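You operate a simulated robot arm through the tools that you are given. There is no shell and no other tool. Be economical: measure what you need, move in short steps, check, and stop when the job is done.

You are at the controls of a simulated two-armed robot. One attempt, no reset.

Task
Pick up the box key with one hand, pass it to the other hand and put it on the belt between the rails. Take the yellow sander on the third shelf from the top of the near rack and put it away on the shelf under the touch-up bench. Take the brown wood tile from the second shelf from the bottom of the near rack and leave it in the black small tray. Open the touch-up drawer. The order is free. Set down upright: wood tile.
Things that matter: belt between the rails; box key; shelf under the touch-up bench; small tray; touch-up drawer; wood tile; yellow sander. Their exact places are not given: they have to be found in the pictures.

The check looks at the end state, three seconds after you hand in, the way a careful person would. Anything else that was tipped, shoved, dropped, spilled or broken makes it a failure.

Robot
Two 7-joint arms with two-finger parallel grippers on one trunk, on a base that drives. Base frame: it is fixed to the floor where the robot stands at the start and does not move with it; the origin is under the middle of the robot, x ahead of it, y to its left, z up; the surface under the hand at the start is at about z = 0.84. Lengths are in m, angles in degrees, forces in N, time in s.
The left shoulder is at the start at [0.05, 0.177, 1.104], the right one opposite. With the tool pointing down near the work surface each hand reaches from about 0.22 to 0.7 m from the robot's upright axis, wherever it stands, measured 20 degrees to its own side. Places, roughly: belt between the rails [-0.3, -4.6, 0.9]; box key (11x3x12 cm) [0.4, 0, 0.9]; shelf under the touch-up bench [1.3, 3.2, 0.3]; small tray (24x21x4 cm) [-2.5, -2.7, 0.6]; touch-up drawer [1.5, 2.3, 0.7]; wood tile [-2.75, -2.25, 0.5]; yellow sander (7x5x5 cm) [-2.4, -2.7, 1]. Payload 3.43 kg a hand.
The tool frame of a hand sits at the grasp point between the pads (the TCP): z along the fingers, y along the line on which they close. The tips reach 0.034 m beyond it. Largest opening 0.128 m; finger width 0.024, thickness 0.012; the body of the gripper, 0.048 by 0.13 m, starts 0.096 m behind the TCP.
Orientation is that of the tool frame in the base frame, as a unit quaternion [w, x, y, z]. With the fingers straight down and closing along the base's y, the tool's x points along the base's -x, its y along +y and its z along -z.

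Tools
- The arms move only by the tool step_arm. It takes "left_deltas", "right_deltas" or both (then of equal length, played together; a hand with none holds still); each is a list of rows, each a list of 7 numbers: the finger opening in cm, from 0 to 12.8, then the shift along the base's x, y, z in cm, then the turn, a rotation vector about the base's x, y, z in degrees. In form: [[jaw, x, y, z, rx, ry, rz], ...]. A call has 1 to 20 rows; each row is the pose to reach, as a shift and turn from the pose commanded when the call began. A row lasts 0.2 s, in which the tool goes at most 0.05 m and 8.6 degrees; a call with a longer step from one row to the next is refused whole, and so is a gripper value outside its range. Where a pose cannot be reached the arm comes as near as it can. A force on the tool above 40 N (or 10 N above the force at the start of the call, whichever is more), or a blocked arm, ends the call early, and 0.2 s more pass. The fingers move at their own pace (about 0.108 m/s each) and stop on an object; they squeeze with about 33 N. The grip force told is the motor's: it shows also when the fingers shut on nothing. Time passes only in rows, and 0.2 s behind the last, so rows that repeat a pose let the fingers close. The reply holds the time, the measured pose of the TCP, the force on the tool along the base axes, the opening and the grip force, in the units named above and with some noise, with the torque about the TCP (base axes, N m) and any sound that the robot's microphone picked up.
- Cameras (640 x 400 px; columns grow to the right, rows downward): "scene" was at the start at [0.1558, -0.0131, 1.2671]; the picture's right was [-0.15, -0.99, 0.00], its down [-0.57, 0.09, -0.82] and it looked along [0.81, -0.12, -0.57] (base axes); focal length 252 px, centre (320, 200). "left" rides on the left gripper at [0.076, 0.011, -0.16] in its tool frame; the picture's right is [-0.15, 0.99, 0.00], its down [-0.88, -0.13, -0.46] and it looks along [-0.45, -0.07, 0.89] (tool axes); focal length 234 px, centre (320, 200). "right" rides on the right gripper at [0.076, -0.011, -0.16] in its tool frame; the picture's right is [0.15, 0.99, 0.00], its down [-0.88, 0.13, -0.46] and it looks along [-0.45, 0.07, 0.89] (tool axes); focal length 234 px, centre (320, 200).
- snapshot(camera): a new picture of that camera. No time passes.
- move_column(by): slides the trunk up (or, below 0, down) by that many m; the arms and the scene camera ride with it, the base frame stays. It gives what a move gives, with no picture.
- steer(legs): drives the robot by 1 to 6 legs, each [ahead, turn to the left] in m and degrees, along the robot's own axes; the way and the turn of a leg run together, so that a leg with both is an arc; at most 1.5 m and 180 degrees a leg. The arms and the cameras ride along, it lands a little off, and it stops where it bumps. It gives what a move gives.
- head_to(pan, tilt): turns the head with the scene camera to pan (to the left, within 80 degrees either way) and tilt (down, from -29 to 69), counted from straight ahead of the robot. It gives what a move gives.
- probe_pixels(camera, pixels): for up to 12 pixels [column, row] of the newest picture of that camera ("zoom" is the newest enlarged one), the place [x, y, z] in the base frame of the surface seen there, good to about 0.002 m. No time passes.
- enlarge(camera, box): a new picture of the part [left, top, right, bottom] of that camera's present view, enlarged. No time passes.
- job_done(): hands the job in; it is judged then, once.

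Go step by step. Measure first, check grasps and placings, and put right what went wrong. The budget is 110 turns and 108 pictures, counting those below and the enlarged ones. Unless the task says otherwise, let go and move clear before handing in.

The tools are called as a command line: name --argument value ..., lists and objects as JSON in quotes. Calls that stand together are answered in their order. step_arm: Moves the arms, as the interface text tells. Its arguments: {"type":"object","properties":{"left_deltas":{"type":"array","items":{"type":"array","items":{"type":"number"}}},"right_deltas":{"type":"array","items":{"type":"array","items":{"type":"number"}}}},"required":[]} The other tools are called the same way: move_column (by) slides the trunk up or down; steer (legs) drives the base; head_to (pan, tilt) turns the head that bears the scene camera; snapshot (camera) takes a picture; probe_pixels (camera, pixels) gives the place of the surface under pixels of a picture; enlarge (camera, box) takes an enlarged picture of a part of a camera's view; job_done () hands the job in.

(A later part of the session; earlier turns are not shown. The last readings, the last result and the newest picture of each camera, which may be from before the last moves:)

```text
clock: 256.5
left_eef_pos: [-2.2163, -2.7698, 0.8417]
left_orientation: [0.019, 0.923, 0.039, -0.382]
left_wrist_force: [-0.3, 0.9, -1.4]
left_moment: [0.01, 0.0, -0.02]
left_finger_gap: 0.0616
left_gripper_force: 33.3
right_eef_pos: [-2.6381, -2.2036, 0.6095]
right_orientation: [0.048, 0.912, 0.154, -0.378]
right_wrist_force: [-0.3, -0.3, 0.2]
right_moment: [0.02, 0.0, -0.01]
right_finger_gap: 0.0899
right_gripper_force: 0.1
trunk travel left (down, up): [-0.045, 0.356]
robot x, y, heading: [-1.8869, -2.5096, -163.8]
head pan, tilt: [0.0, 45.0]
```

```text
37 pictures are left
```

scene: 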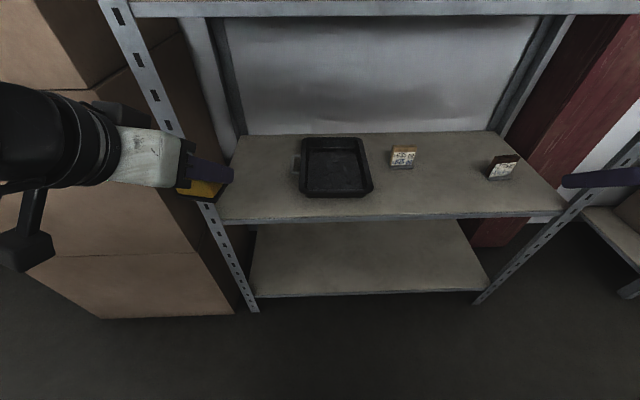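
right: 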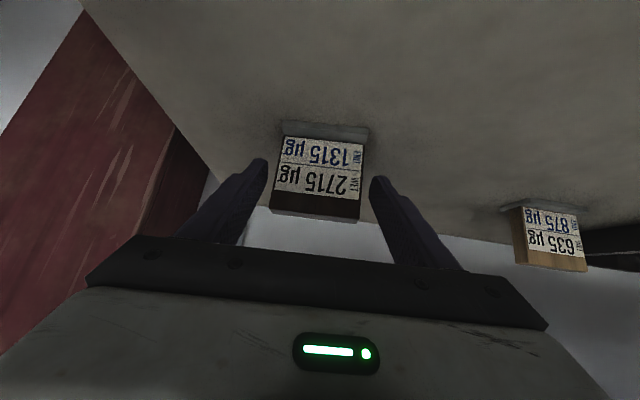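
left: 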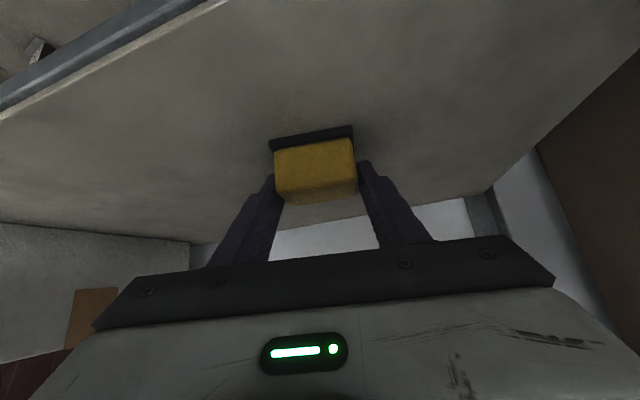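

The tile sits between the fingers, so I'll close on it.

step_arm --right_deltas '[[7.5, 0, 0, 0, 0, 0, 0], [6, 0, 0, 0, 0, 0, 0], [4.5, 0, 0, 0, 0, 0, 0], [4.5, 0, 0, 0, 0, 0, 0], [4.5, 0, 0, 0, 0, 0, 0], [4.5, 0, 0, 1.5, 0, 0, 0], [4.5, 0, 0, 3, 0, 0, 0]]'

snapshot --camera "right"

```text
clock: 258.1
left_eef_pos: [-2.2164, -2.7693, 0.8407]
left_orientation: [0.018, 0.924, 0.039, -0.381]
left_wrist_force: [-0.5, -0.4, -1.3]
left_moment: [-0.01, -0.02, -0.01]
left_finger_gap: 0.0615
left_gripper_force: 32.3
right_eef_pos: [-2.6372, -2.2048, 0.6383]
right_orientation: [0.049, 0.912, 0.154, -0.378]
right_wrist_force: [0.3, 0.2, -2.6]
right_moment: [0.02, -0.03, -0.04]
right_finger_gap: 0.0667
right_gripper_force: 33.2
trunk travel left (down, up): [-0.045, 0.356]
robot x, y, heading: [-1.8867, -2.5098, -164.0]
head pan, tilt: [0.0, 45.0]
```

```text
36 pictures are left
```

right: 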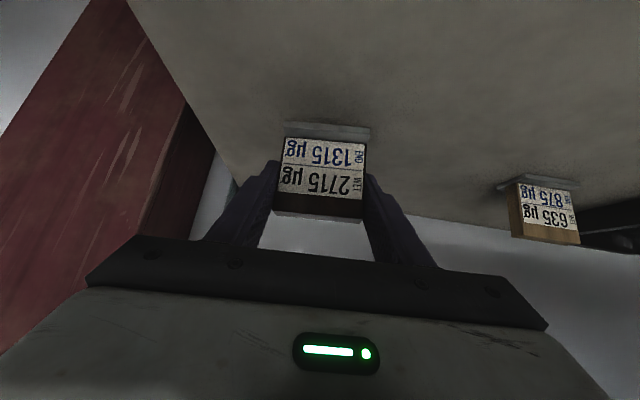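

The tile with its foot is lifted (66.7 mm gap, 2.6 N weight). I'll raise it, back the base off 8 cm, and move the left hand aside before carrying it over the tray.

step_arm --right_deltas '[[4.5, 0.5, 0, 2, 0, 0, 0], [4.5, 1, 0, 4, 0, 0, 0], [4.5, 1.5, 0, 6, 0, 0, 0], [4.5, 1.5, 0, 6, 0, 0, 0]]'

steer --legs '[[-0.08, 0]]'

step_arm --left_deltas '[[3, 0, -2, 0, 0, 0, 0], [3, 0, -4, 0, 0, 0, 0], [3, 0, -6, 0, 0, 0, 0], [3, 0, -7, 0, 0, 0, 0], [3, 0, -7, 0, 0, 0, 0], [3, 0, -7, 0, 0, 0, 0], [3, 0, -7, 0, 0, 0, 0], [3, 0, -7, 0, 0, 0, 0], [3, 0, -7, 0, 0, 0, 0], [3, 0, -7, 0, 0, 0, 0], [3, 0, -7, 0, 0, 0, 0]]' --right_deltas '[[4.5, 0, -4, 0, 0, 0, 0], [4.5, 0, -8, 0, 0, 0, 0], [4.5, 0, -12, 0, 0, 0, 0], [4.5, 0, -16, 0, 0, 0, 0], [4.5, 0, -20, 0, 0, 0, 0], [4.5, 0, -24, 0, 0, 0, 0], [4.5, 0, -28, 0, 0, 0, 0], [4.5, 0, -32, 0, 0, 0, 0], [4.5, 0, -36, 0, 0, 0, 0], [4.5, 0, -40, 0, 0, 0, 0], [4.5, 0, -44, 0, 0, 0, 0]]'

snapshot --camera "right"

snapshot --camera "scene"

```text
clock: 259.1
left_eef_pos: [-2.2149, -2.7695, 0.8407]
left_orientation: [0.019, 0.924, 0.04, -0.381]
left_wrist_force: [-0.8, 0.8, -1.7]
left_moment: [-0.01, -0.03, -0.02]
left_finger_gap: 0.0614
left_gripper_force: 32.8
right_eef_pos: [-2.6236, -2.204, 0.6991]
right_orientation: [0.048, 0.912, 0.154, -0.378]
right_wrist_force: [-0.5, 0.0, -3.4]
right_moment: [0.04, -0.03, 0.0]
right_finger_gap: 0.0666
right_gripper_force: 33.2
trunk travel left (down, up): [-0.045, 0.356]
robot x, y, heading: [-1.887, -2.5102, -163.8]
head pan, tilt: [0.0, 45.0]
```

```text
clock: 260.1
left_eef_pos: [-2.1414, -2.7484, 0.8397]
left_orientation: [0.018, 0.923, 0.039, -0.382]
left_wrist_force: [-0.2, 0.0, -1.0]
left_moment: [0.01, -0.01, 0.0]
left_finger_gap: 0.0614
left_gripper_force: 32.6
right_eef_pos: [-2.5495, -2.183, 0.7001]
right_orientation: [0.047, 0.912, 0.152, -0.378]
right_wrist_force: [-0.5, -0.1, -2.3]
right_moment: [0.02, 0.0, 0.01]
right_finger_gap: 0.0665
right_gripper_force: 33.0
trunk travel left (down, up): [-0.045, 0.356]
robot x, y, heading: [-1.8079, -2.4858, -164.2]
head pan, tilt: [0.0, 45.0]
```

```text
clock: 262.5
left_eef_pos: [-2.1424, -2.8183, 0.8394]
left_orientation: [0.019, 0.923, 0.039, -0.381]
left_wrist_force: [0.4, 1.4, -1.7]
left_moment: [0.03, -0.02, 0.02]
left_finger_gap: 0.0615
left_gripper_force: 32.5
right_eef_pos: [-2.5476, -2.6233, 0.7009]
right_orientation: [0.048, 0.912, 0.153, -0.377]
right_wrist_force: [0.3, 0.0, -2.1]
right_moment: [0.02, -0.03, 0.0]
right_finger_gap: 0.0664
right_gripper_force: 33.8
trunk travel left (down, up): [-0.045, 0.356]
robot x, y, heading: [-1.8113, -2.4857, -164.3]
head pan, tilt: [0.0, 45.0]
```

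```text
35 pictures are left
```

right: 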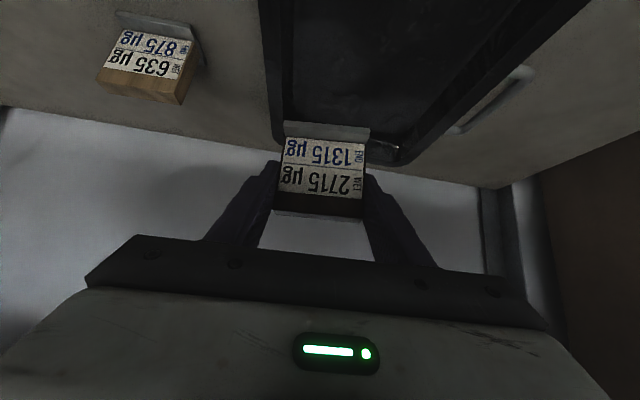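

```text
34 pictures are left
```

scene: 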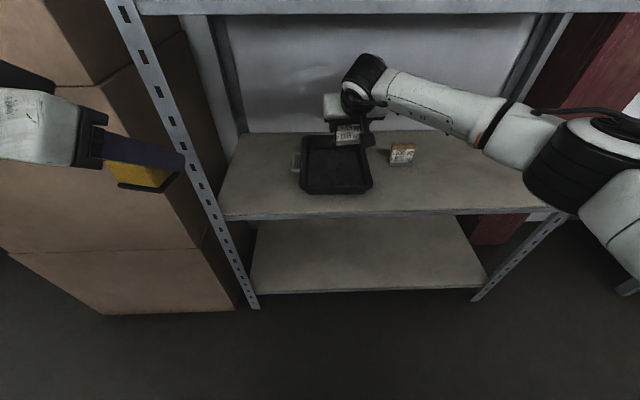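

The tile is above the tray. I'll centre it and lower in small steps to the tray floor.

step_arm --right_deltas '[[4.5, 0.3, -3.2, 0, 0, 0, 0], [4.5, 0.3, -3.2, -3, 0, 0, 0], [4.5, 0.3, -3.2, -5.5, 0, 0, 0], [4.5, 0.3, -3.2, -7.2, 0, 0, 0], [4.5, 0.3, -3.2, -7.8, 0, 0, 0], [4.5, 0.3, -3.2, -8.2, 0, 0, 0], [4.5, 0.3, -3.2, -8.5, 0, 0, 0], [4.5, 0.3, -3.2, -8.7, 0, 0, 0]]'

snapshot --camera "right"

```text
clock: 264.3
left_eef_pos: [-2.1423, -2.818, 0.8412]
left_orientation: [0.019, 0.923, 0.039, -0.382]
left_wrist_force: [-0.1, -0.4, -0.4]
left_moment: [0.01, 0.0, -0.03]
left_finger_gap: 0.0617
left_gripper_force: 33.2
right_eef_pos: [-2.5467, -2.6564, 0.616]
right_orientation: [0.049, 0.911, 0.154, -0.38]
right_wrist_force: [1.4, 0.7, 7.0]
right_moment: [-0.15, -0.26, 0.07]
right_finger_gap: 0.0663
right_gripper_force: 33.2
trunk travel left (down, up): [-0.045, 0.356]
robot x, y, heading: [-1.8123, -2.4852, -164.2]
head pan, tilt: [0.0, 45.0]
```

```text
33 pictures are left
```

right: 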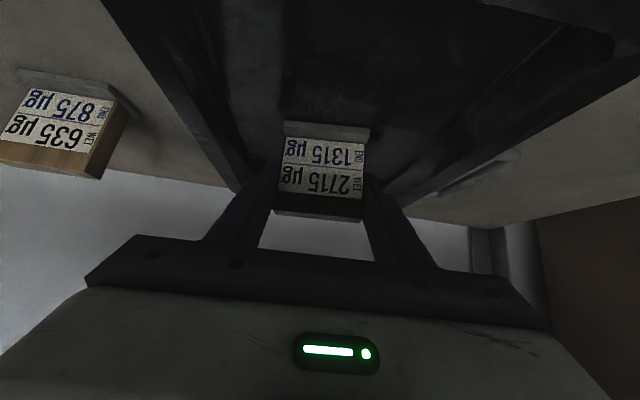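

Contact at about 9 N. I'll ease up 1 mm, open to 8 cm, and back out along the finger line.

step_arm --right_deltas '[[4.5, 0, 0, 0.1, 0, 0, 0], [7, 0, 0, 0.1, 0, 0, 0], [8, 0, 0, 0.1, 0, 0, 0], [8, 0, 0, 0.1, 0, 0, 0], [8, 0.65, 0.25, 0.8, 0, 0, 0], [8, 2, 0.75, 2.2, 0, 0, 0], [8, 4.5, 1.6, 4.8, 0, 0, 0], [8, 7, 2.5, 7.5, 0, 0, 0], [8, 10, 3.5, 9.5, 0, 0, 0], [8, 14, 4, 11, 0, 0, 0], [8, 18, 6, 12, 0, 0, 0], [8, 22, 8, 12, 0, 0, 0], [8, 26, 10, 12, 0, 0, 0], [8, 30, 12, 12, 0, 0, 0]]'

enlarge --camera "scene" --box '[250, 110, 450, 235]'

```text
clock: 267.3
left_eef_pos: [-2.1419, -2.8186, 0.8397]
left_orientation: [0.018, 0.923, 0.039, -0.382]
left_wrist_force: [0.4, 0.9, -1.4]
left_moment: [0.07, 0.0, 0.02]
left_finger_gap: 0.0614
left_gripper_force: 32.9
right_eef_pos: [-2.2458, -2.5316, 0.7325]
right_orientation: [0.049, 0.912, 0.153, -0.378]
right_wrist_force: [0.8, 0.2, 0.0]
right_moment: [0.0, 0.03, -0.01]
right_finger_gap: 0.08
right_gripper_force: 0.1
trunk travel left (down, up): [-0.045, 0.356]
robot x, y, heading: [-1.8096, -2.4903, -163.9]
head pan, tilt: [0.0, 45.0]
```

```text
3.20 times, centred on (350, 172) of scene
```

zoom: 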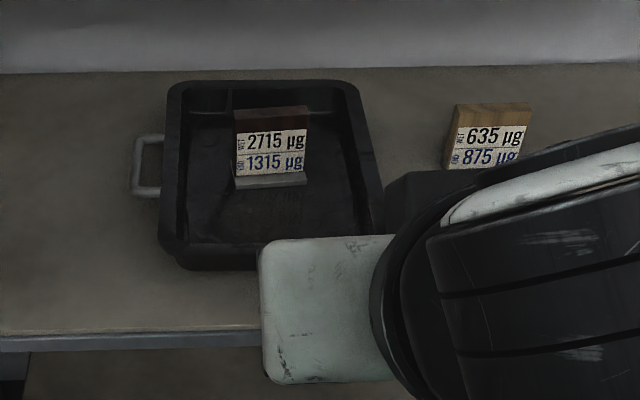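

The brown tile stands upright in the tray. Next is the sander's bench, going back out the way I came: raise the trunk, back off, and turn left to face south along the corridor.

move_column --by 0.38

steer --legs '[[-0.1, 0], [0, 60], [0, 20]]'

head_to --pan 0 --tilt 30

snapshot --camera "scene"

```text
clock: 270.8
left_eef_pos: [-2.1425, -2.8193, 1.1969]
left_orientation: [0.019, 0.923, 0.041, -0.381]
left_wrist_force: [-0.5, 0.0, -0.8]
left_moment: [0.01, 0.02, 0.01]
left_finger_gap: 0.0615
left_gripper_force: 32.4
right_eef_pos: [-2.2461, -2.5324, 1.0902]
right_orientation: [0.048, 0.912, 0.152, -0.378]
right_wrist_force: [0.2, 0.4, -0.2]
right_moment: [-0.02, -0.01, 0.0]
right_finger_gap: 0.08
right_gripper_force: 0.0
right hand out of reach, approached as far as the arm can: row 1
trunk travel left (down, up): [-0.401, 0.0]
robot x, y, heading: [-1.8132, -2.4825, -164.1]
head pan, tilt: [0.0, 45.0]
```

```text
clock: 274.4
left_eef_pos: [-1.6213, -2.9233, 1.1917]
left_orientation: [0.194, 0.796, 0.473, -0.324]
left_wrist_force: [0.2, 0.6, -1.5]
left_moment: [0.01, 0.0, 0.02]
left_finger_gap: 0.0615
left_gripper_force: 33.3
right_eef_pos: [-1.9149, -2.8563, 1.0866]
right_orientation: [0.222, 0.727, 0.572, -0.307]
right_wrist_force: [0.7, 0.3, -0.1]
right_moment: [0.02, 0.0, -0.02]
right_finger_gap: 0.0797
right_gripper_force: 0.0
trunk travel left (down, up): [-0.401, 0.0]
robot x, y, heading: [-1.7187, -2.4619, -106.7]
head pan, tilt: [0.0, 45.0]
stopped in leg 2: the robot was blocked; the commanded pose is now the measured one
```

```text
clock: 275.2
left_eef_pos: [-1.6215, -2.9245, 1.192]
left_orientation: [0.194, 0.795, 0.475, -0.324]
left_wrist_force: [-0.4, -0.4, -1.0]
left_moment: [0.0, -0.03, 0.0]
left_finger_gap: 0.0615
left_gripper_force: 32.6
right_eef_pos: [-1.9149, -2.8574, 1.0859]
right_orientation: [0.221, 0.727, 0.573, -0.306]
right_wrist_force: [-0.8, 0.2, -0.3]
right_moment: [0.01, 0.0, -0.01]
right_finger_gap: 0.0801
right_gripper_force: 0.1
trunk travel left (down, up): [-0.401, 0.0]
robot x, y, heading: [-1.7154, -2.4618, -106.8]
head pan, tilt: [0.0, 30.0]
```

```text
31 pictures are left
```

scene: 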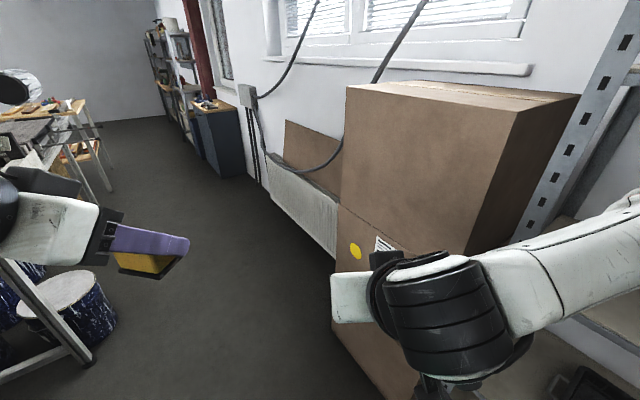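

The right elbow is near the rack. I'll stretch both arms forward to pull the elbows in, then finish the turn.

step_arm --left_deltas '[[3, -2, -2.6, 0, 0, 0, 0], [3, -4, -5.2, 0, 0, 0, 0], [3, -6, -7.8, 0, 0, 0, 0], [3, -8, -10.4, 0, 0, 0, 0], [3, -9.5, -13, 0, 0, 0, 0], [3, -9.5, -15.6, 0, 0, 0, 0], [3, -9.5, -15.6, 0, 0, 0, 0]]' --right_deltas '[[8, -1, -2.6, 0.5, 0, 0, 0], [8, -2, -5.2, 1, 0, 0, 0], [8, -3, -7.8, 2, 0, 0, 0], [8, -4, -10.4, 3, 0, 0, 0], [8, -5, -13, 4, 0, 0, 0], [8, -6, -15.6, 5, 0, 0, 0], [8, -6, -17, 5, 0, 0, 0]]'

steer --legs '[[0, 19]]'

snapshot --camera "scene"

```text
clock: 276.8
left_eef_pos: [-1.7145, -3.0741, 1.1952]
left_orientation: [0.199, 0.794, 0.474, -0.325]
left_wrist_force: [0.5, -0.4, -1.5]
left_moment: [0.03, -0.02, 0.0]
left_finger_gap: 0.0614
left_gripper_force: 33.5
right_eef_pos: [-1.9754, -3.0225, 1.1392]
right_orientation: [0.225, 0.726, 0.572, -0.309]
right_wrist_force: [-0.4, 0.7, 0.3]
right_moment: [0.02, 0.0, 0.03]
right_finger_gap: 0.08
right_gripper_force: 0.0
trunk travel left (down, up): [-0.401, 0.0]
robot x, y, heading: [-1.7143, -2.4597, -106.6]
head pan, tilt: [0.0, 30.0]
```

```text
clock: 277.9
left_eef_pos: [-1.6119, -3.0684, 1.1903]
left_orientation: [0.22, 0.753, 0.541, -0.304]
left_wrist_force: [-1.0, 0.7, 0.0]
left_moment: [-0.01, 0.01, 0.02]
left_finger_gap: 0.0616
left_gripper_force: 33.0
right_eef_pos: [-1.8648, -3.0686, 1.1347]
right_orientation: [0.251, 0.67, 0.638, -0.284]
right_wrist_force: [0.0, -0.5, -0.3]
right_moment: [-0.03, -0.01, -0.03]
right_finger_gap: 0.0798
right_gripper_force: 0.0
trunk travel left (down, up): [-0.401, 0.0]
robot x, y, heading: [-1.7175, -2.4657, -96.4]
head pan, tilt: [0.0, 30.0]
stopped in leg 1: the robot was blocked; the commanded pose is now the measured one
```

```text
30 pictures are left
```

scene: 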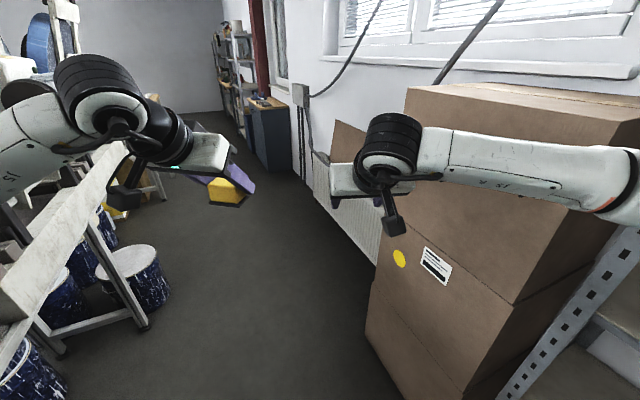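

head_to --pan -70 --tilt 30

snapshot --camera "scene"

head_to --pan 75 --tilt 40

snapshot --camera "scene"

```text
clock: 279.3
left_eef_pos: [-1.61, -3.0695, 1.1891]
left_orientation: [0.22, 0.752, 0.542, -0.305]
left_wrist_force: [0.4, 0.0, -1.1]
left_moment: [0.0, -0.02, 0.03]
left_finger_gap: 0.0616
left_gripper_force: 33.1
right_eef_pos: [-1.8644, -3.0703, 1.1338]
right_orientation: [0.251, 0.671, 0.638, -0.284]
right_wrist_force: [-0.3, -0.1, -0.1]
right_moment: [0.03, 0.0, -0.01]
right_finger_gap: 0.0799
right_gripper_force: 0.1
trunk travel left (down, up): [-0.401, 0.0]
robot x, y, heading: [-1.7188, -2.4604, -96.5]
head pan, tilt: [-70.0, 30.0]
```

```text
29 pictures are left
```

scene: 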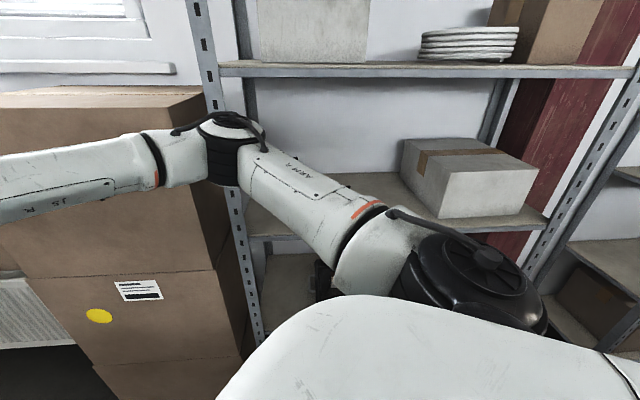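

```text
clock: 281.6
left_eef_pos: [-1.6099, -3.0686, 1.19]
left_orientation: [0.221, 0.751, 0.542, -0.305]
left_wrist_force: [0.0, 0.2, -0.7]
left_moment: [-0.03, 0.0, -0.01]
left_finger_gap: 0.0616
left_gripper_force: 33.1
right_eef_pos: [-1.8663, -3.0686, 1.134]
right_orientation: [0.251, 0.67, 0.639, -0.282]
right_wrist_force: [-0.9, -0.6, -0.6]
right_moment: [-0.01, 0.01, 0.02]
right_finger_gap: 0.08
right_gripper_force: 0.0
trunk travel left (down, up): [-0.401, 0.0]
robot x, y, heading: [-1.7161, -2.4638, -96.7]
head pan, tilt: [75.0, 40.0]
```

```text
28 pictures are left
```

scene: 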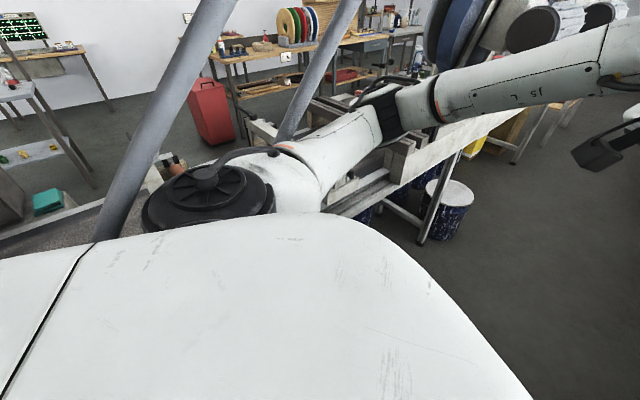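

The left shoulder side is close to a slanted grey pole by the line, while ahead is clear. I'll move forward 0.2 m away from it, then turn the rest.

steer --legs '[[0.2, 0], [0, 13], [0.5, 0]]'

```text
clock: 286.0
left_eef_pos: [-1.4448, -3.6122, 1.1919]
left_orientation: [0.258, 0.68, 0.629, -0.274]
left_wrist_force: [-0.1, -0.3, -1.4]
left_moment: [0.0, 0.0, -0.02]
left_finger_gap: 0.0615
left_gripper_force: 33.3
right_eef_pos: [-1.7014, -3.6731, 1.1429]
right_orientation: [0.286, 0.591, 0.709, -0.257]
right_wrist_force: [-0.1, 0.4, 0.1]
right_moment: [-0.02, -0.03, 0.01]
right_finger_gap: 0.08
right_gripper_force: 0.1
trunk travel left (down, up): [-0.401, 0.0]
robot x, y, heading: [-1.6943, -3.0603, -82.8]
head pan, tilt: [75.0, 40.0]
stopped in leg 3: the robot was blocked; the commanded pose is now the measured one
```

The left elbow likely met the spool motor. I'll back up 0.1 m, bring the left hand further forward and toward the middle, and shift the heading slightly west.

steer --legs '[[-0.1, 0]]'

step_arm --left_deltas '[[3, -1.5, -1.6, 0, 0, 0, 0], [3, -3, -3.2, 0, 0, 0, 0], [3, -4.5, -4.8, 0, 0, 0, 0], [3, -6, -6.4, 0, 0, 0, 0], [3, -7.5, -8, 0, 0, 0, 0], [3, -8.5, -9.2, 0, 0, 0, 0]]' --right_deltas '[[8, -1.5, -0.6, 0, 0, 0, 0], [8, -3, -1, 0, 0, 0, 0], [8, -4, -1, 0, 0, 0, 0], [8, -5, -1, 0, 0, 0, 0], [8, -5, -1, 0, 0, 0, 0], [8, -5, -1, 0, 0, 0, 0]]'

head_to --pan 40 --tilt 20

snapshot --camera "scene"

```text
clock: 287.2
left_eef_pos: [-1.4545, -3.5169, 1.1881]
left_orientation: [0.254, 0.681, 0.63, -0.274]
left_wrist_force: [-1.0, -0.8, -1.6]
left_moment: [0.0, -0.01, -0.02]
left_finger_gap: 0.0612
left_gripper_force: 32.4
right_eef_pos: [-1.7095, -3.5768, 1.1389]
right_orientation: [0.284, 0.592, 0.71, -0.256]
right_wrist_force: [0.1, 0.4, -0.2]
right_moment: [-0.02, 0.02, -0.06]
right_finger_gap: 0.0801
right_gripper_force: 0.1
trunk travel left (down, up): [-0.401, 0.0]
robot x, y, heading: [-1.7032, -2.9618, -83.1]
head pan, tilt: [75.0, 40.0]
```

```text
clock: 288.6
left_eef_pos: [-1.5406, -3.6095, 1.1859]
left_orientation: [0.254, 0.681, 0.63, -0.274]
left_wrist_force: [-0.5, 0.2, -1.3]
left_moment: [-0.01, 0.0, -0.01]
left_finger_gap: 0.0615
left_gripper_force: 32.7
right_eef_pos: [-1.76, -3.5875, 1.1382]
right_orientation: [0.284, 0.592, 0.71, -0.256]
right_wrist_force: [-0.4, -0.4, -0.2]
right_moment: [-0.01, 0.03, -0.01]
right_finger_gap: 0.08
right_gripper_force: 0.0
trunk travel left (down, up): [-0.401, 0.0]
robot x, y, heading: [-1.7027, -2.9569, -83.0]
head pan, tilt: [75.0, 40.0]
```

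```text
clock: 289.6
left_eef_pos: [-1.541, -3.6108, 1.1865]
left_orientation: [0.254, 0.681, 0.63, -0.274]
left_wrist_force: [0.0, 0.3, -1.9]
left_moment: [0.01, 0.0, 0.01]
left_finger_gap: 0.0616
left_gripper_force: 32.8
right_eef_pos: [-1.7598, -3.5883, 1.1394]
right_orientation: [0.284, 0.592, 0.71, -0.256]
right_wrist_force: [-0.1, 1.0, -0.3]
right_moment: [-0.01, -0.01, 0.01]
right_finger_gap: 0.0801
right_gripper_force: 0.1
trunk travel left (down, up): [-0.401, 0.0]
robot x, y, heading: [-1.7044, -2.9577, -83.1]
head pan, tilt: [40.0, 20.0]
```

```text
27 pictures are left
```

scene: 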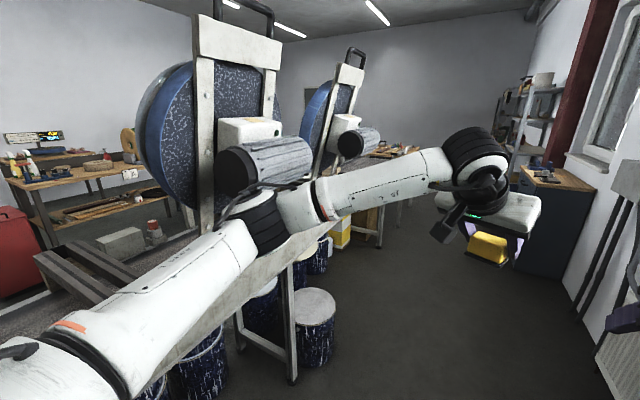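

probe_pixels --camera "scene" --pixels '[[235, 168], [310, 160], [268, 225], [300, 205], [355, 145], [245, 235], [380, 140], [320, 330]]'

```text
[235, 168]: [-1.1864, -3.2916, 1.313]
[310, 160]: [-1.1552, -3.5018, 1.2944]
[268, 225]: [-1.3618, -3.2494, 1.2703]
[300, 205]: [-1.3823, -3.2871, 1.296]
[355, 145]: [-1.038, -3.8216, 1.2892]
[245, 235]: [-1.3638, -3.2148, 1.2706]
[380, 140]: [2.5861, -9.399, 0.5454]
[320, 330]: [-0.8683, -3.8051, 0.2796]
```

head_to --pan -45 --tilt 30

snapshot --camera "scene"

```text
clock: 291.2
left_eef_pos: [-1.5398, -3.6086, 1.1856]
left_orientation: [0.254, 0.681, 0.63, -0.274]
left_wrist_force: [1.0, -0.1, -1.4]
left_moment: [0.03, -0.03, -0.01]
left_finger_gap: 0.0618
left_gripper_force: 32.6
right_eef_pos: [-1.7603, -3.5873, 1.1394]
right_orientation: [0.284, 0.591, 0.71, -0.255]
right_wrist_force: [-0.2, 0.3, 0.0]
right_moment: [-0.02, 0.03, 0.02]
right_finger_gap: 0.0798
right_gripper_force: 0.1
trunk travel left (down, up): [-0.401, 0.0]
robot x, y, heading: [-1.7066, -2.9575, -82.7]
head pan, tilt: [-45.0, 30.0]
```

```text
26 pictures are left
```

scene: 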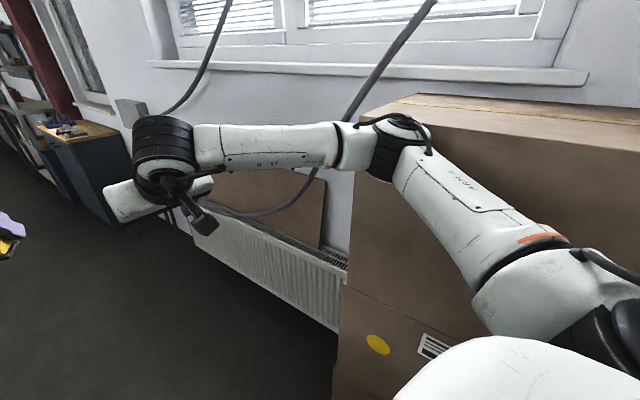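

probe_pixels --camera "scene" --pixels '[[385, 155], [400, 125], [370, 170], [350, 235], [375, 270], [480, 120], [440, 330], [470, 240]]'

```text
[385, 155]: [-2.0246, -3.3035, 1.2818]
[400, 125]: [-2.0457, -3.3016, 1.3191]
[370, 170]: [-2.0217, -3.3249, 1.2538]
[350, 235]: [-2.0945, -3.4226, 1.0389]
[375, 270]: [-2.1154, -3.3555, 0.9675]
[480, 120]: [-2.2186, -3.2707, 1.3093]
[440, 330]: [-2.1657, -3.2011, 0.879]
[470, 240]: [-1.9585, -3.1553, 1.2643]
```

Tilted hands make the elbows stick out more (about ±0.43), while the gap is only about 0.90 m. Pointing both hands straight down made them narrow on the way in, so I'll do that again, sander held.

step_arm --left_deltas '[[3, 0, 0, 0, 7.3, -0.5, 0], [3, 0, 0, 0, 14.6, -1.1, 0], [3, 0, 0, 0, 21.9, -1.6, 0], [3, 0, 0, 0, 29.2, -2.2, 0], [3, 0, 0, 0, 36.5, -2.7, 0], [3, 0, 0, 0, 43.7, -3.3, 0], [3, 0, 0, 0, 43.7, -3.3, 0]]' --right_deltas '[[8, 0, 0, 0, 7.4, 1.1, 0], [8, 0, 0, 0, 14.8, 2.2, 0], [8, 0, 0, 0, 22.2, 3.2, 0], [8, 0, 0, 0, 29.6, 4.3, 0], [8, 0, 0, 0, 37, 5.4, 0], [8, 0, 0, 0, 44.5, 6.5, 0], [8, 0, 0, 0, 44.5, 6.5, 0]]'

head_to --pan 40 --tilt 25

snapshot --camera "scene"

```text
clock: 292.8
left_eef_pos: [-1.5528, -3.5629, 1.1805]
left_orientation: [0.011, 0.734, 0.679, -0.012]
left_wrist_force: [0.8, -0.8, -1.2]
left_moment: [-0.03, 0.02, -0.03]
left_finger_gap: 0.0613
left_gripper_force: 32.5
left hand out of reach, approached as far as the arm can: row 5, 6, 7
right_eef_pos: [-1.7608, -3.5887, 1.1387]
right_orientation: [-0.002, 0.64, 0.769, 0.0]
right_wrist_force: [0.2, 0.4, 0.0]
right_moment: [0.02, 0.04, -0.03]
right_finger_gap: 0.0798
right_gripper_force: 0.0
trunk travel left (down, up): [-0.401, 0.0]
robot x, y, heading: [-1.7048, -2.9601, -82.9]
head pan, tilt: [-45.0, 30.0]
```

```text
clock: 294.4
left_eef_pos: [-1.5515, -3.5621, 1.1809]
left_orientation: [0.012, 0.733, 0.68, -0.013]
left_wrist_force: [-0.7, -0.1, -0.9]
left_moment: [-0.01, 0.01, 0.01]
left_finger_gap: 0.0618
left_gripper_force: 32.2
right_eef_pos: [-1.7601, -3.5868, 1.1392]
right_orientation: [-0.001, 0.64, 0.768, 0.0]
right_wrist_force: [0.4, -0.2, -0.2]
right_moment: [0.0, -0.01, 0.01]
right_finger_gap: 0.08
right_gripper_force: 0.1
trunk travel left (down, up): [-0.401, 0.0]
robot x, y, heading: [-1.7041, -2.9627, -83.1]
head pan, tilt: [40.0, 25.0]
```

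```text
25 pictures are left
```

scene: 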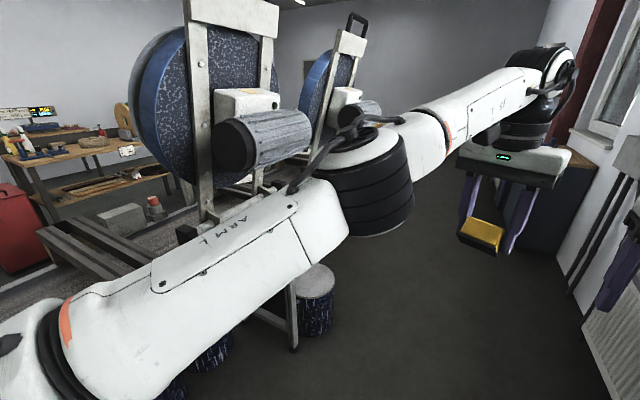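

The elbows are now tucked. I'll drive out of the corridor by the same route, around the guide rod, to behind the wooden bench.

steer --legs '[[1.0, 0], [0, 6], [0.55, 0], [0, 13], [1.5, 0], [1.03, 0]]'

```text
clock: 315.5
left_eef_pos: [-0.0936, -7.2773, 1.1808]
left_orientation: [0.013, 0.62, 0.785, -0.01]
left_wrist_force: [0.3, -0.6, -0.7]
left_moment: [-0.01, 0.01, 0.0]
left_finger_gap: 0.0618
left_gripper_force: 33.4
right_eef_pos: [-0.2838, -7.3668, 1.139]
right_orientation: [-0.002, 0.512, 0.859, 0.0]
right_wrist_force: [0.3, 0.2, -0.2]
right_moment: [0.0, 0.03, 0.01]
right_finger_gap: 0.0799
right_gripper_force: 0.1
trunk travel left (down, up): [-0.401, 0.0]
robot x, y, heading: [-0.4236, -6.7516, -65.3]
head pan, tilt: [40.0, 25.0]
```

Out at (-0.42, -6.75). Continuing around the bench and up the main aisle.

steer --legs '[[0, 43.3], [0.94, 0], [0, 72.4], [1.25, 0], [0, 54], [1.5, 0]]'

steer --legs '[[1.5, 0], [1.5, 0]]'

head_to --pan -25 --tilt 15

snapshot --camera "scene"

```text
clock: 341.1
left_eef_pos: [0.6975, -4.1193, 1.1805]
left_orientation: [-0.012, 0.722, -0.692, -0.013]
left_wrist_force: [0.7, 0.7, -2.4]
left_moment: [0.01, -0.02, -0.02]
left_finger_gap: 0.0616
left_gripper_force: 32.4
right_eef_pos: [0.9044, -4.0698, 1.1396]
right_orientation: [-0.001, 0.805, -0.594, 0.002]
right_wrist_force: [0.0, -0.7, 0.3]
right_moment: [0.01, 0.0, 0.0]
right_finger_gap: 0.0799
right_gripper_force: 0.0
trunk travel left (down, up): [-0.401, 0.0]
robot x, y, heading: [0.9229, -4.7047, 103.9]
head pan, tilt: [40.0, 25.0]
```

```text
clock: 355.5
left_eef_pos: [-0.0089, -1.2142, 1.1805]
left_orientation: [-0.012, 0.718, -0.695, -0.013]
left_wrist_force: [0.7, 0.0, -1.0]
left_moment: [-0.03, 0.01, -0.03]
left_finger_gap: 0.0615
left_gripper_force: 32.3
right_eef_pos: [0.1965, -1.1672, 1.1397]
right_orientation: [0.0, 0.803, -0.596, 0.002]
right_wrist_force: [0.1, 0.2, 0.9]
right_moment: [0.01, 0.04, 0.0]
right_finger_gap: 0.08
right_gripper_force: 0.0
trunk travel left (down, up): [-0.401, 0.0]
robot x, y, heading: [0.2102, -1.7978, 103.5]
head pan, tilt: [40.0, 25.0]
```

```text
clock: 356.9
left_eef_pos: [-0.0083, -1.2143, 1.1805]
left_orientation: [-0.012, 0.718, -0.696, -0.013]
left_wrist_force: [-0.8, 0.9, -2.2]
left_moment: [0.0, 0.01, -0.04]
left_finger_gap: 0.0615
left_gripper_force: 32.9
right_eef_pos: [0.1979, -1.1669, 1.1387]
right_orientation: [0.0, 0.803, -0.596, 0.002]
right_wrist_force: [0.4, 0.0, 0.0]
right_moment: [0.02, 0.0, -0.01]
right_finger_gap: 0.0798
right_gripper_force: 0.2
trunk travel left (down, up): [-0.401, 0.0]
robot x, y, heading: [0.2104, -1.7983, 103.5]
head pan, tilt: [-25.0, 15.0]
```

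```text
24 pictures are left
```

scene: 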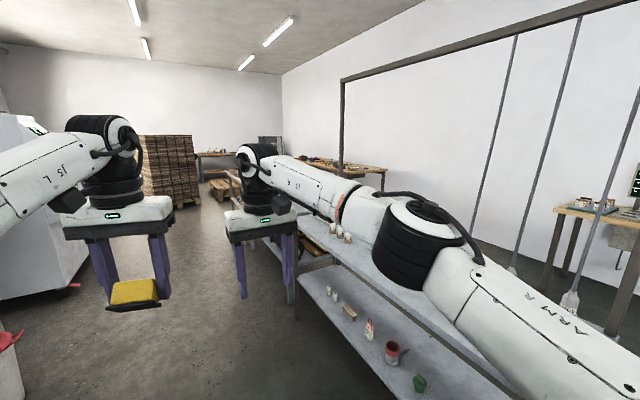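

probe_pixels --camera "scene" --pixels '[[345, 168], [383, 185], [310, 162], [270, 150], [205, 155], [385, 255], [220, 195], [590, 215], [342, 100], [300, 270]]'

steer --legs '[[1.5, 0], [0.6, 0]]'

head_to --pan -50 --tilt 20

snapshot --camera "scene"

```text
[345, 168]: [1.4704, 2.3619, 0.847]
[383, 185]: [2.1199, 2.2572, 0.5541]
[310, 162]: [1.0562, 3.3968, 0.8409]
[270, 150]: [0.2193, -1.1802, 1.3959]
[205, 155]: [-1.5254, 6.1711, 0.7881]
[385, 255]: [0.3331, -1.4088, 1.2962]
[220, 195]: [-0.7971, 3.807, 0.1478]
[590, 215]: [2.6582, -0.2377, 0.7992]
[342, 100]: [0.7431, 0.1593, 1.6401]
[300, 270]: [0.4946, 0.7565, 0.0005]
```

```text
clock: 367.2
left_eef_pos: [-0.5543, 0.7896, 1.1808]
left_orientation: [-0.012, 0.732, -0.681, -0.013]
left_wrist_force: [0.3, -0.9, -1.6]
left_moment: [0.0, 0.0, 0.0]
left_finger_gap: 0.0618
left_gripper_force: 33.2
right_eef_pos: [-0.3494, 0.8444, 1.1393]
right_orientation: [0.0, 0.814, -0.581, 0.001]
right_wrist_force: [0.6, -0.4, -0.4]
right_moment: [-0.03, -0.01, 0.04]
right_finger_gap: 0.0802
right_gripper_force: 0.0
trunk travel left (down, up): [-0.401, 0.0]
robot x, y, heading: [-0.3079, 0.2119, 105.5]
head pan, tilt: [-25.0, 15.0]
```

```text
clock: 368.1
left_eef_pos: [-0.5525, 0.7889, 1.1798]
left_orientation: [-0.012, 0.732, -0.681, -0.012]
left_wrist_force: [0.0, 0.2, -0.9]
left_moment: [0.0, -0.01, -0.03]
left_finger_gap: 0.0614
left_gripper_force: 32.6
right_eef_pos: [-0.35, 0.8433, 1.139]
right_orientation: [-0.001, 0.814, -0.581, 0.001]
right_wrist_force: [-0.2, -0.4, 0.0]
right_moment: [0.0, 0.0, 0.04]
right_finger_gap: 0.0798
right_gripper_force: 0.0
trunk travel left (down, up): [-0.401, 0.0]
robot x, y, heading: [-0.3133, 0.2134, 105.3]
head pan, tilt: [-50.0, 20.0]
```

```text
23 pictures are left
```

scene: 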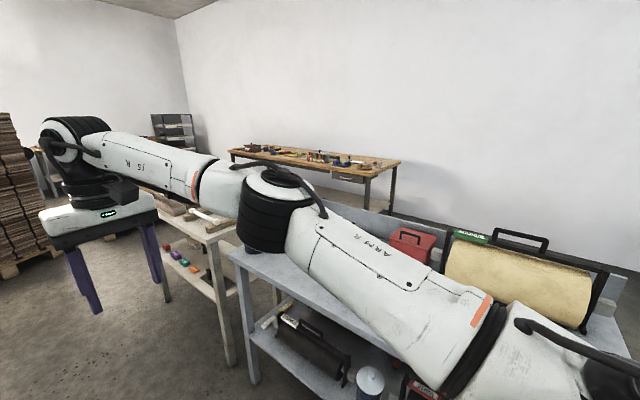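

probe_pixels --camera "scene" --pixels '[[235, 155], [365, 177], [348, 178], [398, 163], [160, 200], [228, 235], [232, 355], [250, 380], [170, 290], [240, 255], [365, 205], [180, 125]]'

enlarge --camera "scene" --box '[140, 110, 420, 285]'

```text
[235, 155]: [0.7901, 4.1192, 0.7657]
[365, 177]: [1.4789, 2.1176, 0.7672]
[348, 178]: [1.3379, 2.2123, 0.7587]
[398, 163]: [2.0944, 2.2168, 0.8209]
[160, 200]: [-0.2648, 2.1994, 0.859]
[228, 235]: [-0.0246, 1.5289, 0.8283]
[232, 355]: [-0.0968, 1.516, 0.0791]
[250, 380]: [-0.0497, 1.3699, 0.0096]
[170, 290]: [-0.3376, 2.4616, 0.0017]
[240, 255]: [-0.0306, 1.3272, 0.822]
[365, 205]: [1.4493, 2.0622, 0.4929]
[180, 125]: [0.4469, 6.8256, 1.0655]
```

```text
2.29 times, centred on (280, 198) of scene
```

zoom: 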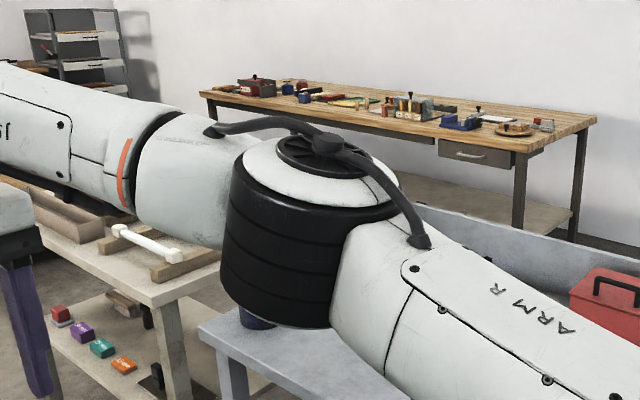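

The touch-up bench's front runs from (1.48, 2.12) to (0.79, 4.12), with the drawer at its right end around (1.38, 2.2, 0.76). I'll drive north past the small tables, then look.

steer --legs '[[1.5, 0], [1.2, 0], [0, -60]]'

head_to --pan -20 --tilt 25

snapshot --camera "scene"

```text
clock: 383.9
left_eef_pos: [-0.7114, 3.3091, 1.1804]
left_orientation: [0.017, -0.295, 0.955, 0.005]
left_wrist_force: [-0.3, 0.1, -1.8]
left_moment: [0.01, -0.01, 0.01]
left_finger_gap: 0.0618
left_gripper_force: 32.7
right_eef_pos: [-0.5603, 3.1622, 1.1402]
right_orientation: [0.0, -0.416, 0.909, -0.001]
right_wrist_force: [-0.2, -0.3, 0.2]
right_moment: [0.03, 0.03, 0.0]
right_finger_gap: 0.0802
right_gripper_force: 0.1
trunk travel left (down, up): [-0.401, 0.0]
robot x, y, heading: [-1.0835, 2.8105, 45.9]
head pan, tilt: [-50.0, 20.0]
```

```text
clock: 384.9
left_eef_pos: [-0.7116, 3.3093, 1.1802]
left_orientation: [0.017, -0.296, 0.955, 0.005]
left_wrist_force: [-1.1, -0.5, -1.3]
left_moment: [0.02, 0.07, -0.01]
left_finger_gap: 0.0613
left_gripper_force: 32.7
right_eef_pos: [-0.5614, 3.1625, 1.1395]
right_orientation: [-0.001, -0.417, 0.909, -0.001]
right_wrist_force: [0.2, 1.2, -0.4]
right_moment: [0.01, 0.0, -0.01]
right_finger_gap: 0.0799
right_gripper_force: 0.0
trunk travel left (down, up): [-0.401, 0.0]
robot x, y, heading: [-1.0872, 2.8126, 45.9]
head pan, tilt: [-20.0, 25.0]
```

```text
21 pictures are left
```

scene: 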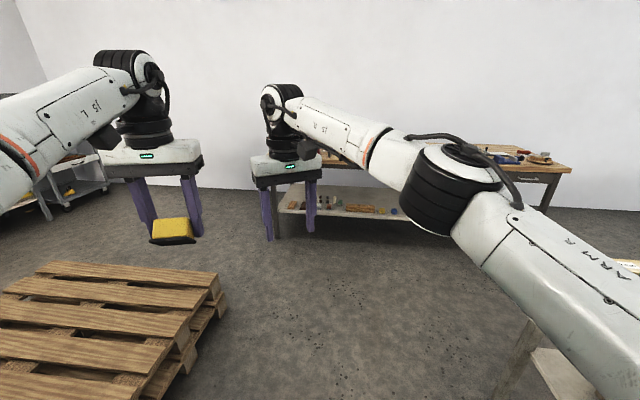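

probe_pixels --camera "scene" --pixels '[[228, 303], [190, 360], [510, 380], [600, 395], [350, 207], [290, 205], [405, 215], [345, 190], [520, 178], [270, 215], [575, 165]]'

```text
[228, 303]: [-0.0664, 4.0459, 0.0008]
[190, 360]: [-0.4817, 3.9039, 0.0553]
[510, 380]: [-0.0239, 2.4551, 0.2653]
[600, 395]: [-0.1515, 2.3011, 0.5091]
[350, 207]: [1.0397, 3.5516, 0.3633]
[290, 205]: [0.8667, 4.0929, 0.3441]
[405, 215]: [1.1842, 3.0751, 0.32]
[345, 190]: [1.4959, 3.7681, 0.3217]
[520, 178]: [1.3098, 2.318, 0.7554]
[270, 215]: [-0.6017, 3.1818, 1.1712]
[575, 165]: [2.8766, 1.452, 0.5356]
```

The way to the bench is open between the pallet (y≥3.9) and the table corner (-0.02, 2.46). I'll drive to about (0.45, 3.05) and face the bench.

steer --legs '[[0, -37], [1.45, 0], [0, 10]]'

head_to --pan -15 --tilt 40

snapshot --camera "scene"

```text
clock: 394.6
left_eef_pos: [0.9193, 3.3311, 1.1812]
left_orientation: [0.017, -0.071, 0.997, 0.001]
left_wrist_force: [0.1, 0.2, -0.4]
left_moment: [-0.05, 0.02, 0.01]
left_finger_gap: 0.0617
left_gripper_force: 33.1
right_eef_pos: [0.9898, 3.1332, 1.1383]
right_orientation: [-0.001, -0.199, 0.98, -0.001]
right_wrist_force: [-0.3, -0.2, 0.9]
right_moment: [-0.07, -0.01, 0.0]
right_finger_gap: 0.0801
right_gripper_force: 0.1
trunk travel left (down, up): [-0.401, 0.0]
robot x, y, heading: [0.3684, 3.0491, 19.7]
head pan, tilt: [-20.0, 25.0]
```

```text
clock: 395.4
left_eef_pos: [0.9199, 3.3304, 1.1815]
left_orientation: [0.018, -0.072, 0.997, 0.001]
left_wrist_force: [1.2, 0.3, -0.4]
left_moment: [-0.02, -0.01, 0.01]
left_finger_gap: 0.0614
left_gripper_force: 33.3
right_eef_pos: [0.9885, 3.1328, 1.1392]
right_orientation: [0.0, -0.199, 0.98, -0.001]
right_wrist_force: [0.3, -0.2, 0.5]
right_moment: [0.01, 0.0, 0.03]
right_finger_gap: 0.0801
right_gripper_force: 0.0
trunk travel left (down, up): [-0.401, 0.0]
robot x, y, heading: [0.3601, 3.0523, 19.6]
head pan, tilt: [-15.0, 40.0]
```

```text
20 pictures are left
```

scene: 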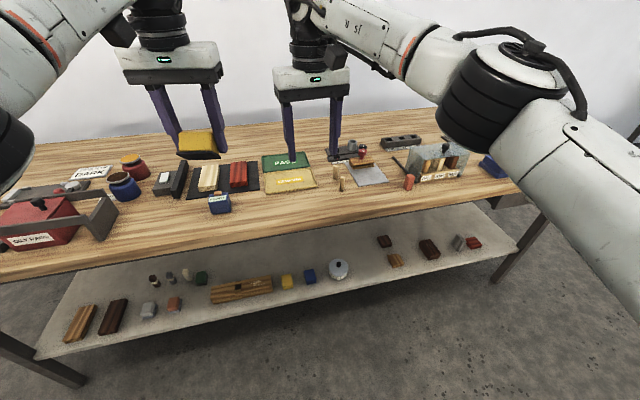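

probe_pixels --camera "scene" --pixels '[[360, 270], [400, 263], [350, 240], [330, 290], [338, 272], [395, 262], [428, 252], [385, 243], [370, 205], [430, 228], [480, 190], [415, 272]]'

```text
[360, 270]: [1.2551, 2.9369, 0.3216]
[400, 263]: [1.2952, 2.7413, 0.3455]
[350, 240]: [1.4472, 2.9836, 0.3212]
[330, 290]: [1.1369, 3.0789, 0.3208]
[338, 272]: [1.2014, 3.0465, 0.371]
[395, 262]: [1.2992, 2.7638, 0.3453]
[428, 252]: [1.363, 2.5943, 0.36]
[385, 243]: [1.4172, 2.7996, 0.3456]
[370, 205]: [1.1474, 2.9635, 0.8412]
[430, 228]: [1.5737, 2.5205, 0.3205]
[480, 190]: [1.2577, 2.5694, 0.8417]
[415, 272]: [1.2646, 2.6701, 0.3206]
```

The shelf under the bench is at z≈0.321, with a free spot around (1.26, 2.92) between the lid and the wood block. I'll retract both arms, turn to about -20°, and lower the trunk fully.

step_arm --left_deltas '[[3, -4, 0, 0, 0, 0, 0], [3, -8, 0, 0, 0, 0, 0], [3, -12, 0, 0, 0, 0, 0], [3, -16, 0, 0, 0, 0, 0], [3, -20, -0.5, 0, 0, 0, 0], [3, -24, -1, 0, 0, 0, 0], [3, -27, -1.2, 0, 0, 0, 0], [3, -27, -1.2, 0, 0, 0, 0]]' --right_deltas '[[8, -4, -2, 0, 0, 0, 0], [8, -8, -4, 0, 0, 0, 0], [8, -12, -6, 0, 0, 0, 0], [8, -16, -8, 0, 0, 0, 0], [8, -20, -10, 0, 0, 0, 0], [8, -23, -12.5, 0, 0, 0, 0], [8, -23, -12.5, 0, 0, 0, 0], [8, -23, -12.5, 0, 0, 0, 0]]'

steer --legs '[[0, -39.5]]'

move_column --by -0.4

```text
clock: 397.2
left_eef_pos: [0.6514, 3.3214, 1.1818]
left_orientation: [0.018, -0.072, 0.997, 0.001]
left_wrist_force: [0.6, 0.3, -1.4]
left_moment: [0.03, -0.01, 0.0]
left_finger_gap: 0.0614
left_gripper_force: 33.0
right_eef_pos: [0.7592, 3.0054, 1.1409]
right_orientation: [0.0, -0.198, 0.98, -0.001]
right_wrist_force: [-0.6, -0.8, -0.1]
right_moment: [0.04, -0.01, 0.01]
right_finger_gap: 0.08
right_gripper_force: 0.0
trunk travel left (down, up): [-0.401, 0.0]
robot x, y, heading: [0.3631, 3.0493, 19.3]
head pan, tilt: [-15.0, 40.0]
```

```text
clock: 399.4
left_eef_pos: [0.759, 3.075, 1.1825]
left_orientation: [0.016, 0.273, 0.962, -0.005]
left_wrist_force: [-0.1, 1.0, -1.5]
left_moment: [0.03, 0.02, 0.01]
left_finger_gap: 0.0616
left_gripper_force: 32.7
right_eef_pos: [0.6404, 2.7634, 1.1402]
right_orientation: [-0.001, 0.147, 0.989, -0.001]
right_wrist_force: [0.1, 0.4, -0.4]
right_moment: [0.05, 0.01, 0.0]
right_finger_gap: 0.0801
right_gripper_force: 0.0
trunk travel left (down, up): [-0.401, 0.0]
robot x, y, heading: [0.3624, 3.05, -20.4]
head pan, tilt: [-15.0, 40.0]
```

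```text
clock: 403.2
left_eef_pos: [0.758, 3.0747, 0.7819]
left_orientation: [0.017, 0.273, 0.962, -0.005]
left_wrist_force: [0.9, 0.0, -1.2]
left_moment: [0.01, -0.01, 0.02]
left_finger_gap: 0.0615
left_gripper_force: 32.4
right_eef_pos: [0.6403, 2.7639, 0.7395]
right_orientation: [-0.001, 0.147, 0.989, -0.001]
right_wrist_force: [0.6, -0.3, 0.6]
right_moment: [-0.03, 0.02, 0.01]
right_finger_gap: 0.0801
right_gripper_force: 0.0
trunk travel left (down, up): [-0.001, 0.4]
robot x, y, heading: [0.3627, 3.0449, -20.5]
head pan, tilt: [-15.0, 40.0]
```

The trunk is down. I'll tilt the left hand back to 45° so the sander is level, and lower it to about z 0.43 in front of the shelf.

step_arm --left_deltas '[[3, 1.4, -0.4, -3.9, -1.8, -4.5, 2.1], [3, 2.9, -0.8, -7.8, -3.5, -8.9, 4.2], [3, 4.4, -1.2, -11.7, -5.3, -13.4, 6.3], [3, 5.9, -1.6, -15.6, -7.1, -17.8, 8.4], [3, 7.4, -2, -19.5, -8.9, -22.3, 10.6], [3, 8.8, -2.4, -23.4, -10.6, -26.8, 12.7], [3, 10.2, -2.8, -27.3, -12.4, -31.2, 14.8], [3, 11.7, -3.2, -31.2, -14.2, -35.7, 16.9], [3, 13.2, -3.6, -35, -15.96, -40.15, 19], [3, 13.2, -3.6, -35, -15.96, -40.15, 19]]'

head_to --pan 10 --tilt 35

snapshot --camera "scene"

```text
clock: 405.4
left_eef_pos: [0.8913, 3.0394, 0.4325]
left_orientation: [0.382, 0.094, 0.919, -0.04]
left_wrist_force: [-0.8, -0.2, -1.5]
left_moment: [0.01, 0.0, -0.01]
left_finger_gap: 0.0616
left_gripper_force: 32.8
right_eef_pos: [0.6409, 2.7632, 0.7406]
right_orientation: [-0.001, 0.147, 0.989, -0.001]
right_wrist_force: [-0.1, 0.0, 0.7]
right_moment: [-0.01, 0.0, 0.03]
right_finger_gap: 0.0802
right_gripper_force: 0.1
trunk travel left (down, up): [-0.001, 0.4]
robot x, y, heading: [0.3646, 3.0514, -20.6]
head pan, tilt: [-15.0, 40.0]
```

```text
clock: 406.3
left_eef_pos: [0.8901, 3.0393, 0.4318]
left_orientation: [0.381, 0.094, 0.919, -0.039]
left_wrist_force: [-0.4, -0.5, -1.6]
left_moment: [0.03, 0.02, 0.01]
left_finger_gap: 0.0616
left_gripper_force: 32.7
right_eef_pos: [0.6411, 2.7639, 0.7413]
right_orientation: [-0.001, 0.147, 0.989, 0.0]
right_wrist_force: [0.3, -0.3, 0.0]
right_moment: [0.02, 0.01, 0.03]
right_finger_gap: 0.0801
right_gripper_force: 0.1
trunk travel left (down, up): [-0.001, 0.4]
robot x, y, heading: [0.3633, 3.0493, -20.3]
head pan, tilt: [10.0, 35.0]
```

```text
19 pictures are left
```

scene: 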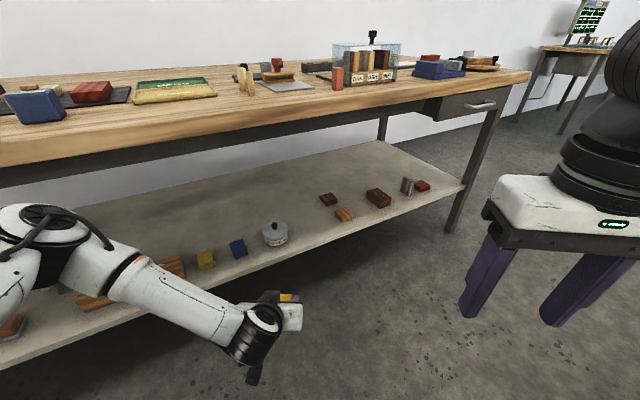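

The drawer with its handle is visible at (480,105), and the free shelf spot lies between the lid (275,235) and the block (343,213). I'll measure both.

probe_pixels --camera "scene" --pixels '[[312, 222], [312, 195], [315, 252], [316, 245], [275, 240], [343, 215], [327, 198], [485, 105], [470, 105], [440, 112], [495, 100], [470, 118]]'

enlarge --camera "scene" --box '[420, 70, 540, 145]'

```text
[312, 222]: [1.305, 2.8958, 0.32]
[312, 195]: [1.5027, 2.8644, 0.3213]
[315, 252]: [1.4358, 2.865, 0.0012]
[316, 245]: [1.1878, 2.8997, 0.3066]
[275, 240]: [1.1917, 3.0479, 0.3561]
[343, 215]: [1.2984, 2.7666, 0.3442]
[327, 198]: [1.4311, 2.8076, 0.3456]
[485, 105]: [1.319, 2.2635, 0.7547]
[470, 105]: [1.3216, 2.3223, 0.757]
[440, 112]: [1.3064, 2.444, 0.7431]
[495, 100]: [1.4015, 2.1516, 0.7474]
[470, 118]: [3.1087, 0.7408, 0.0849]
```

```text
5.33 times, centred on (480, 108) of scene
```

zoom: 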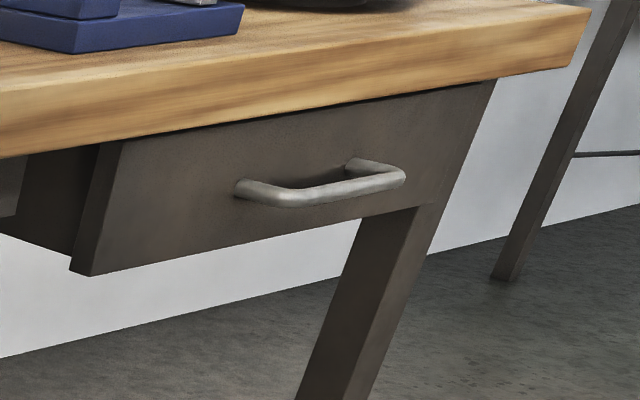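

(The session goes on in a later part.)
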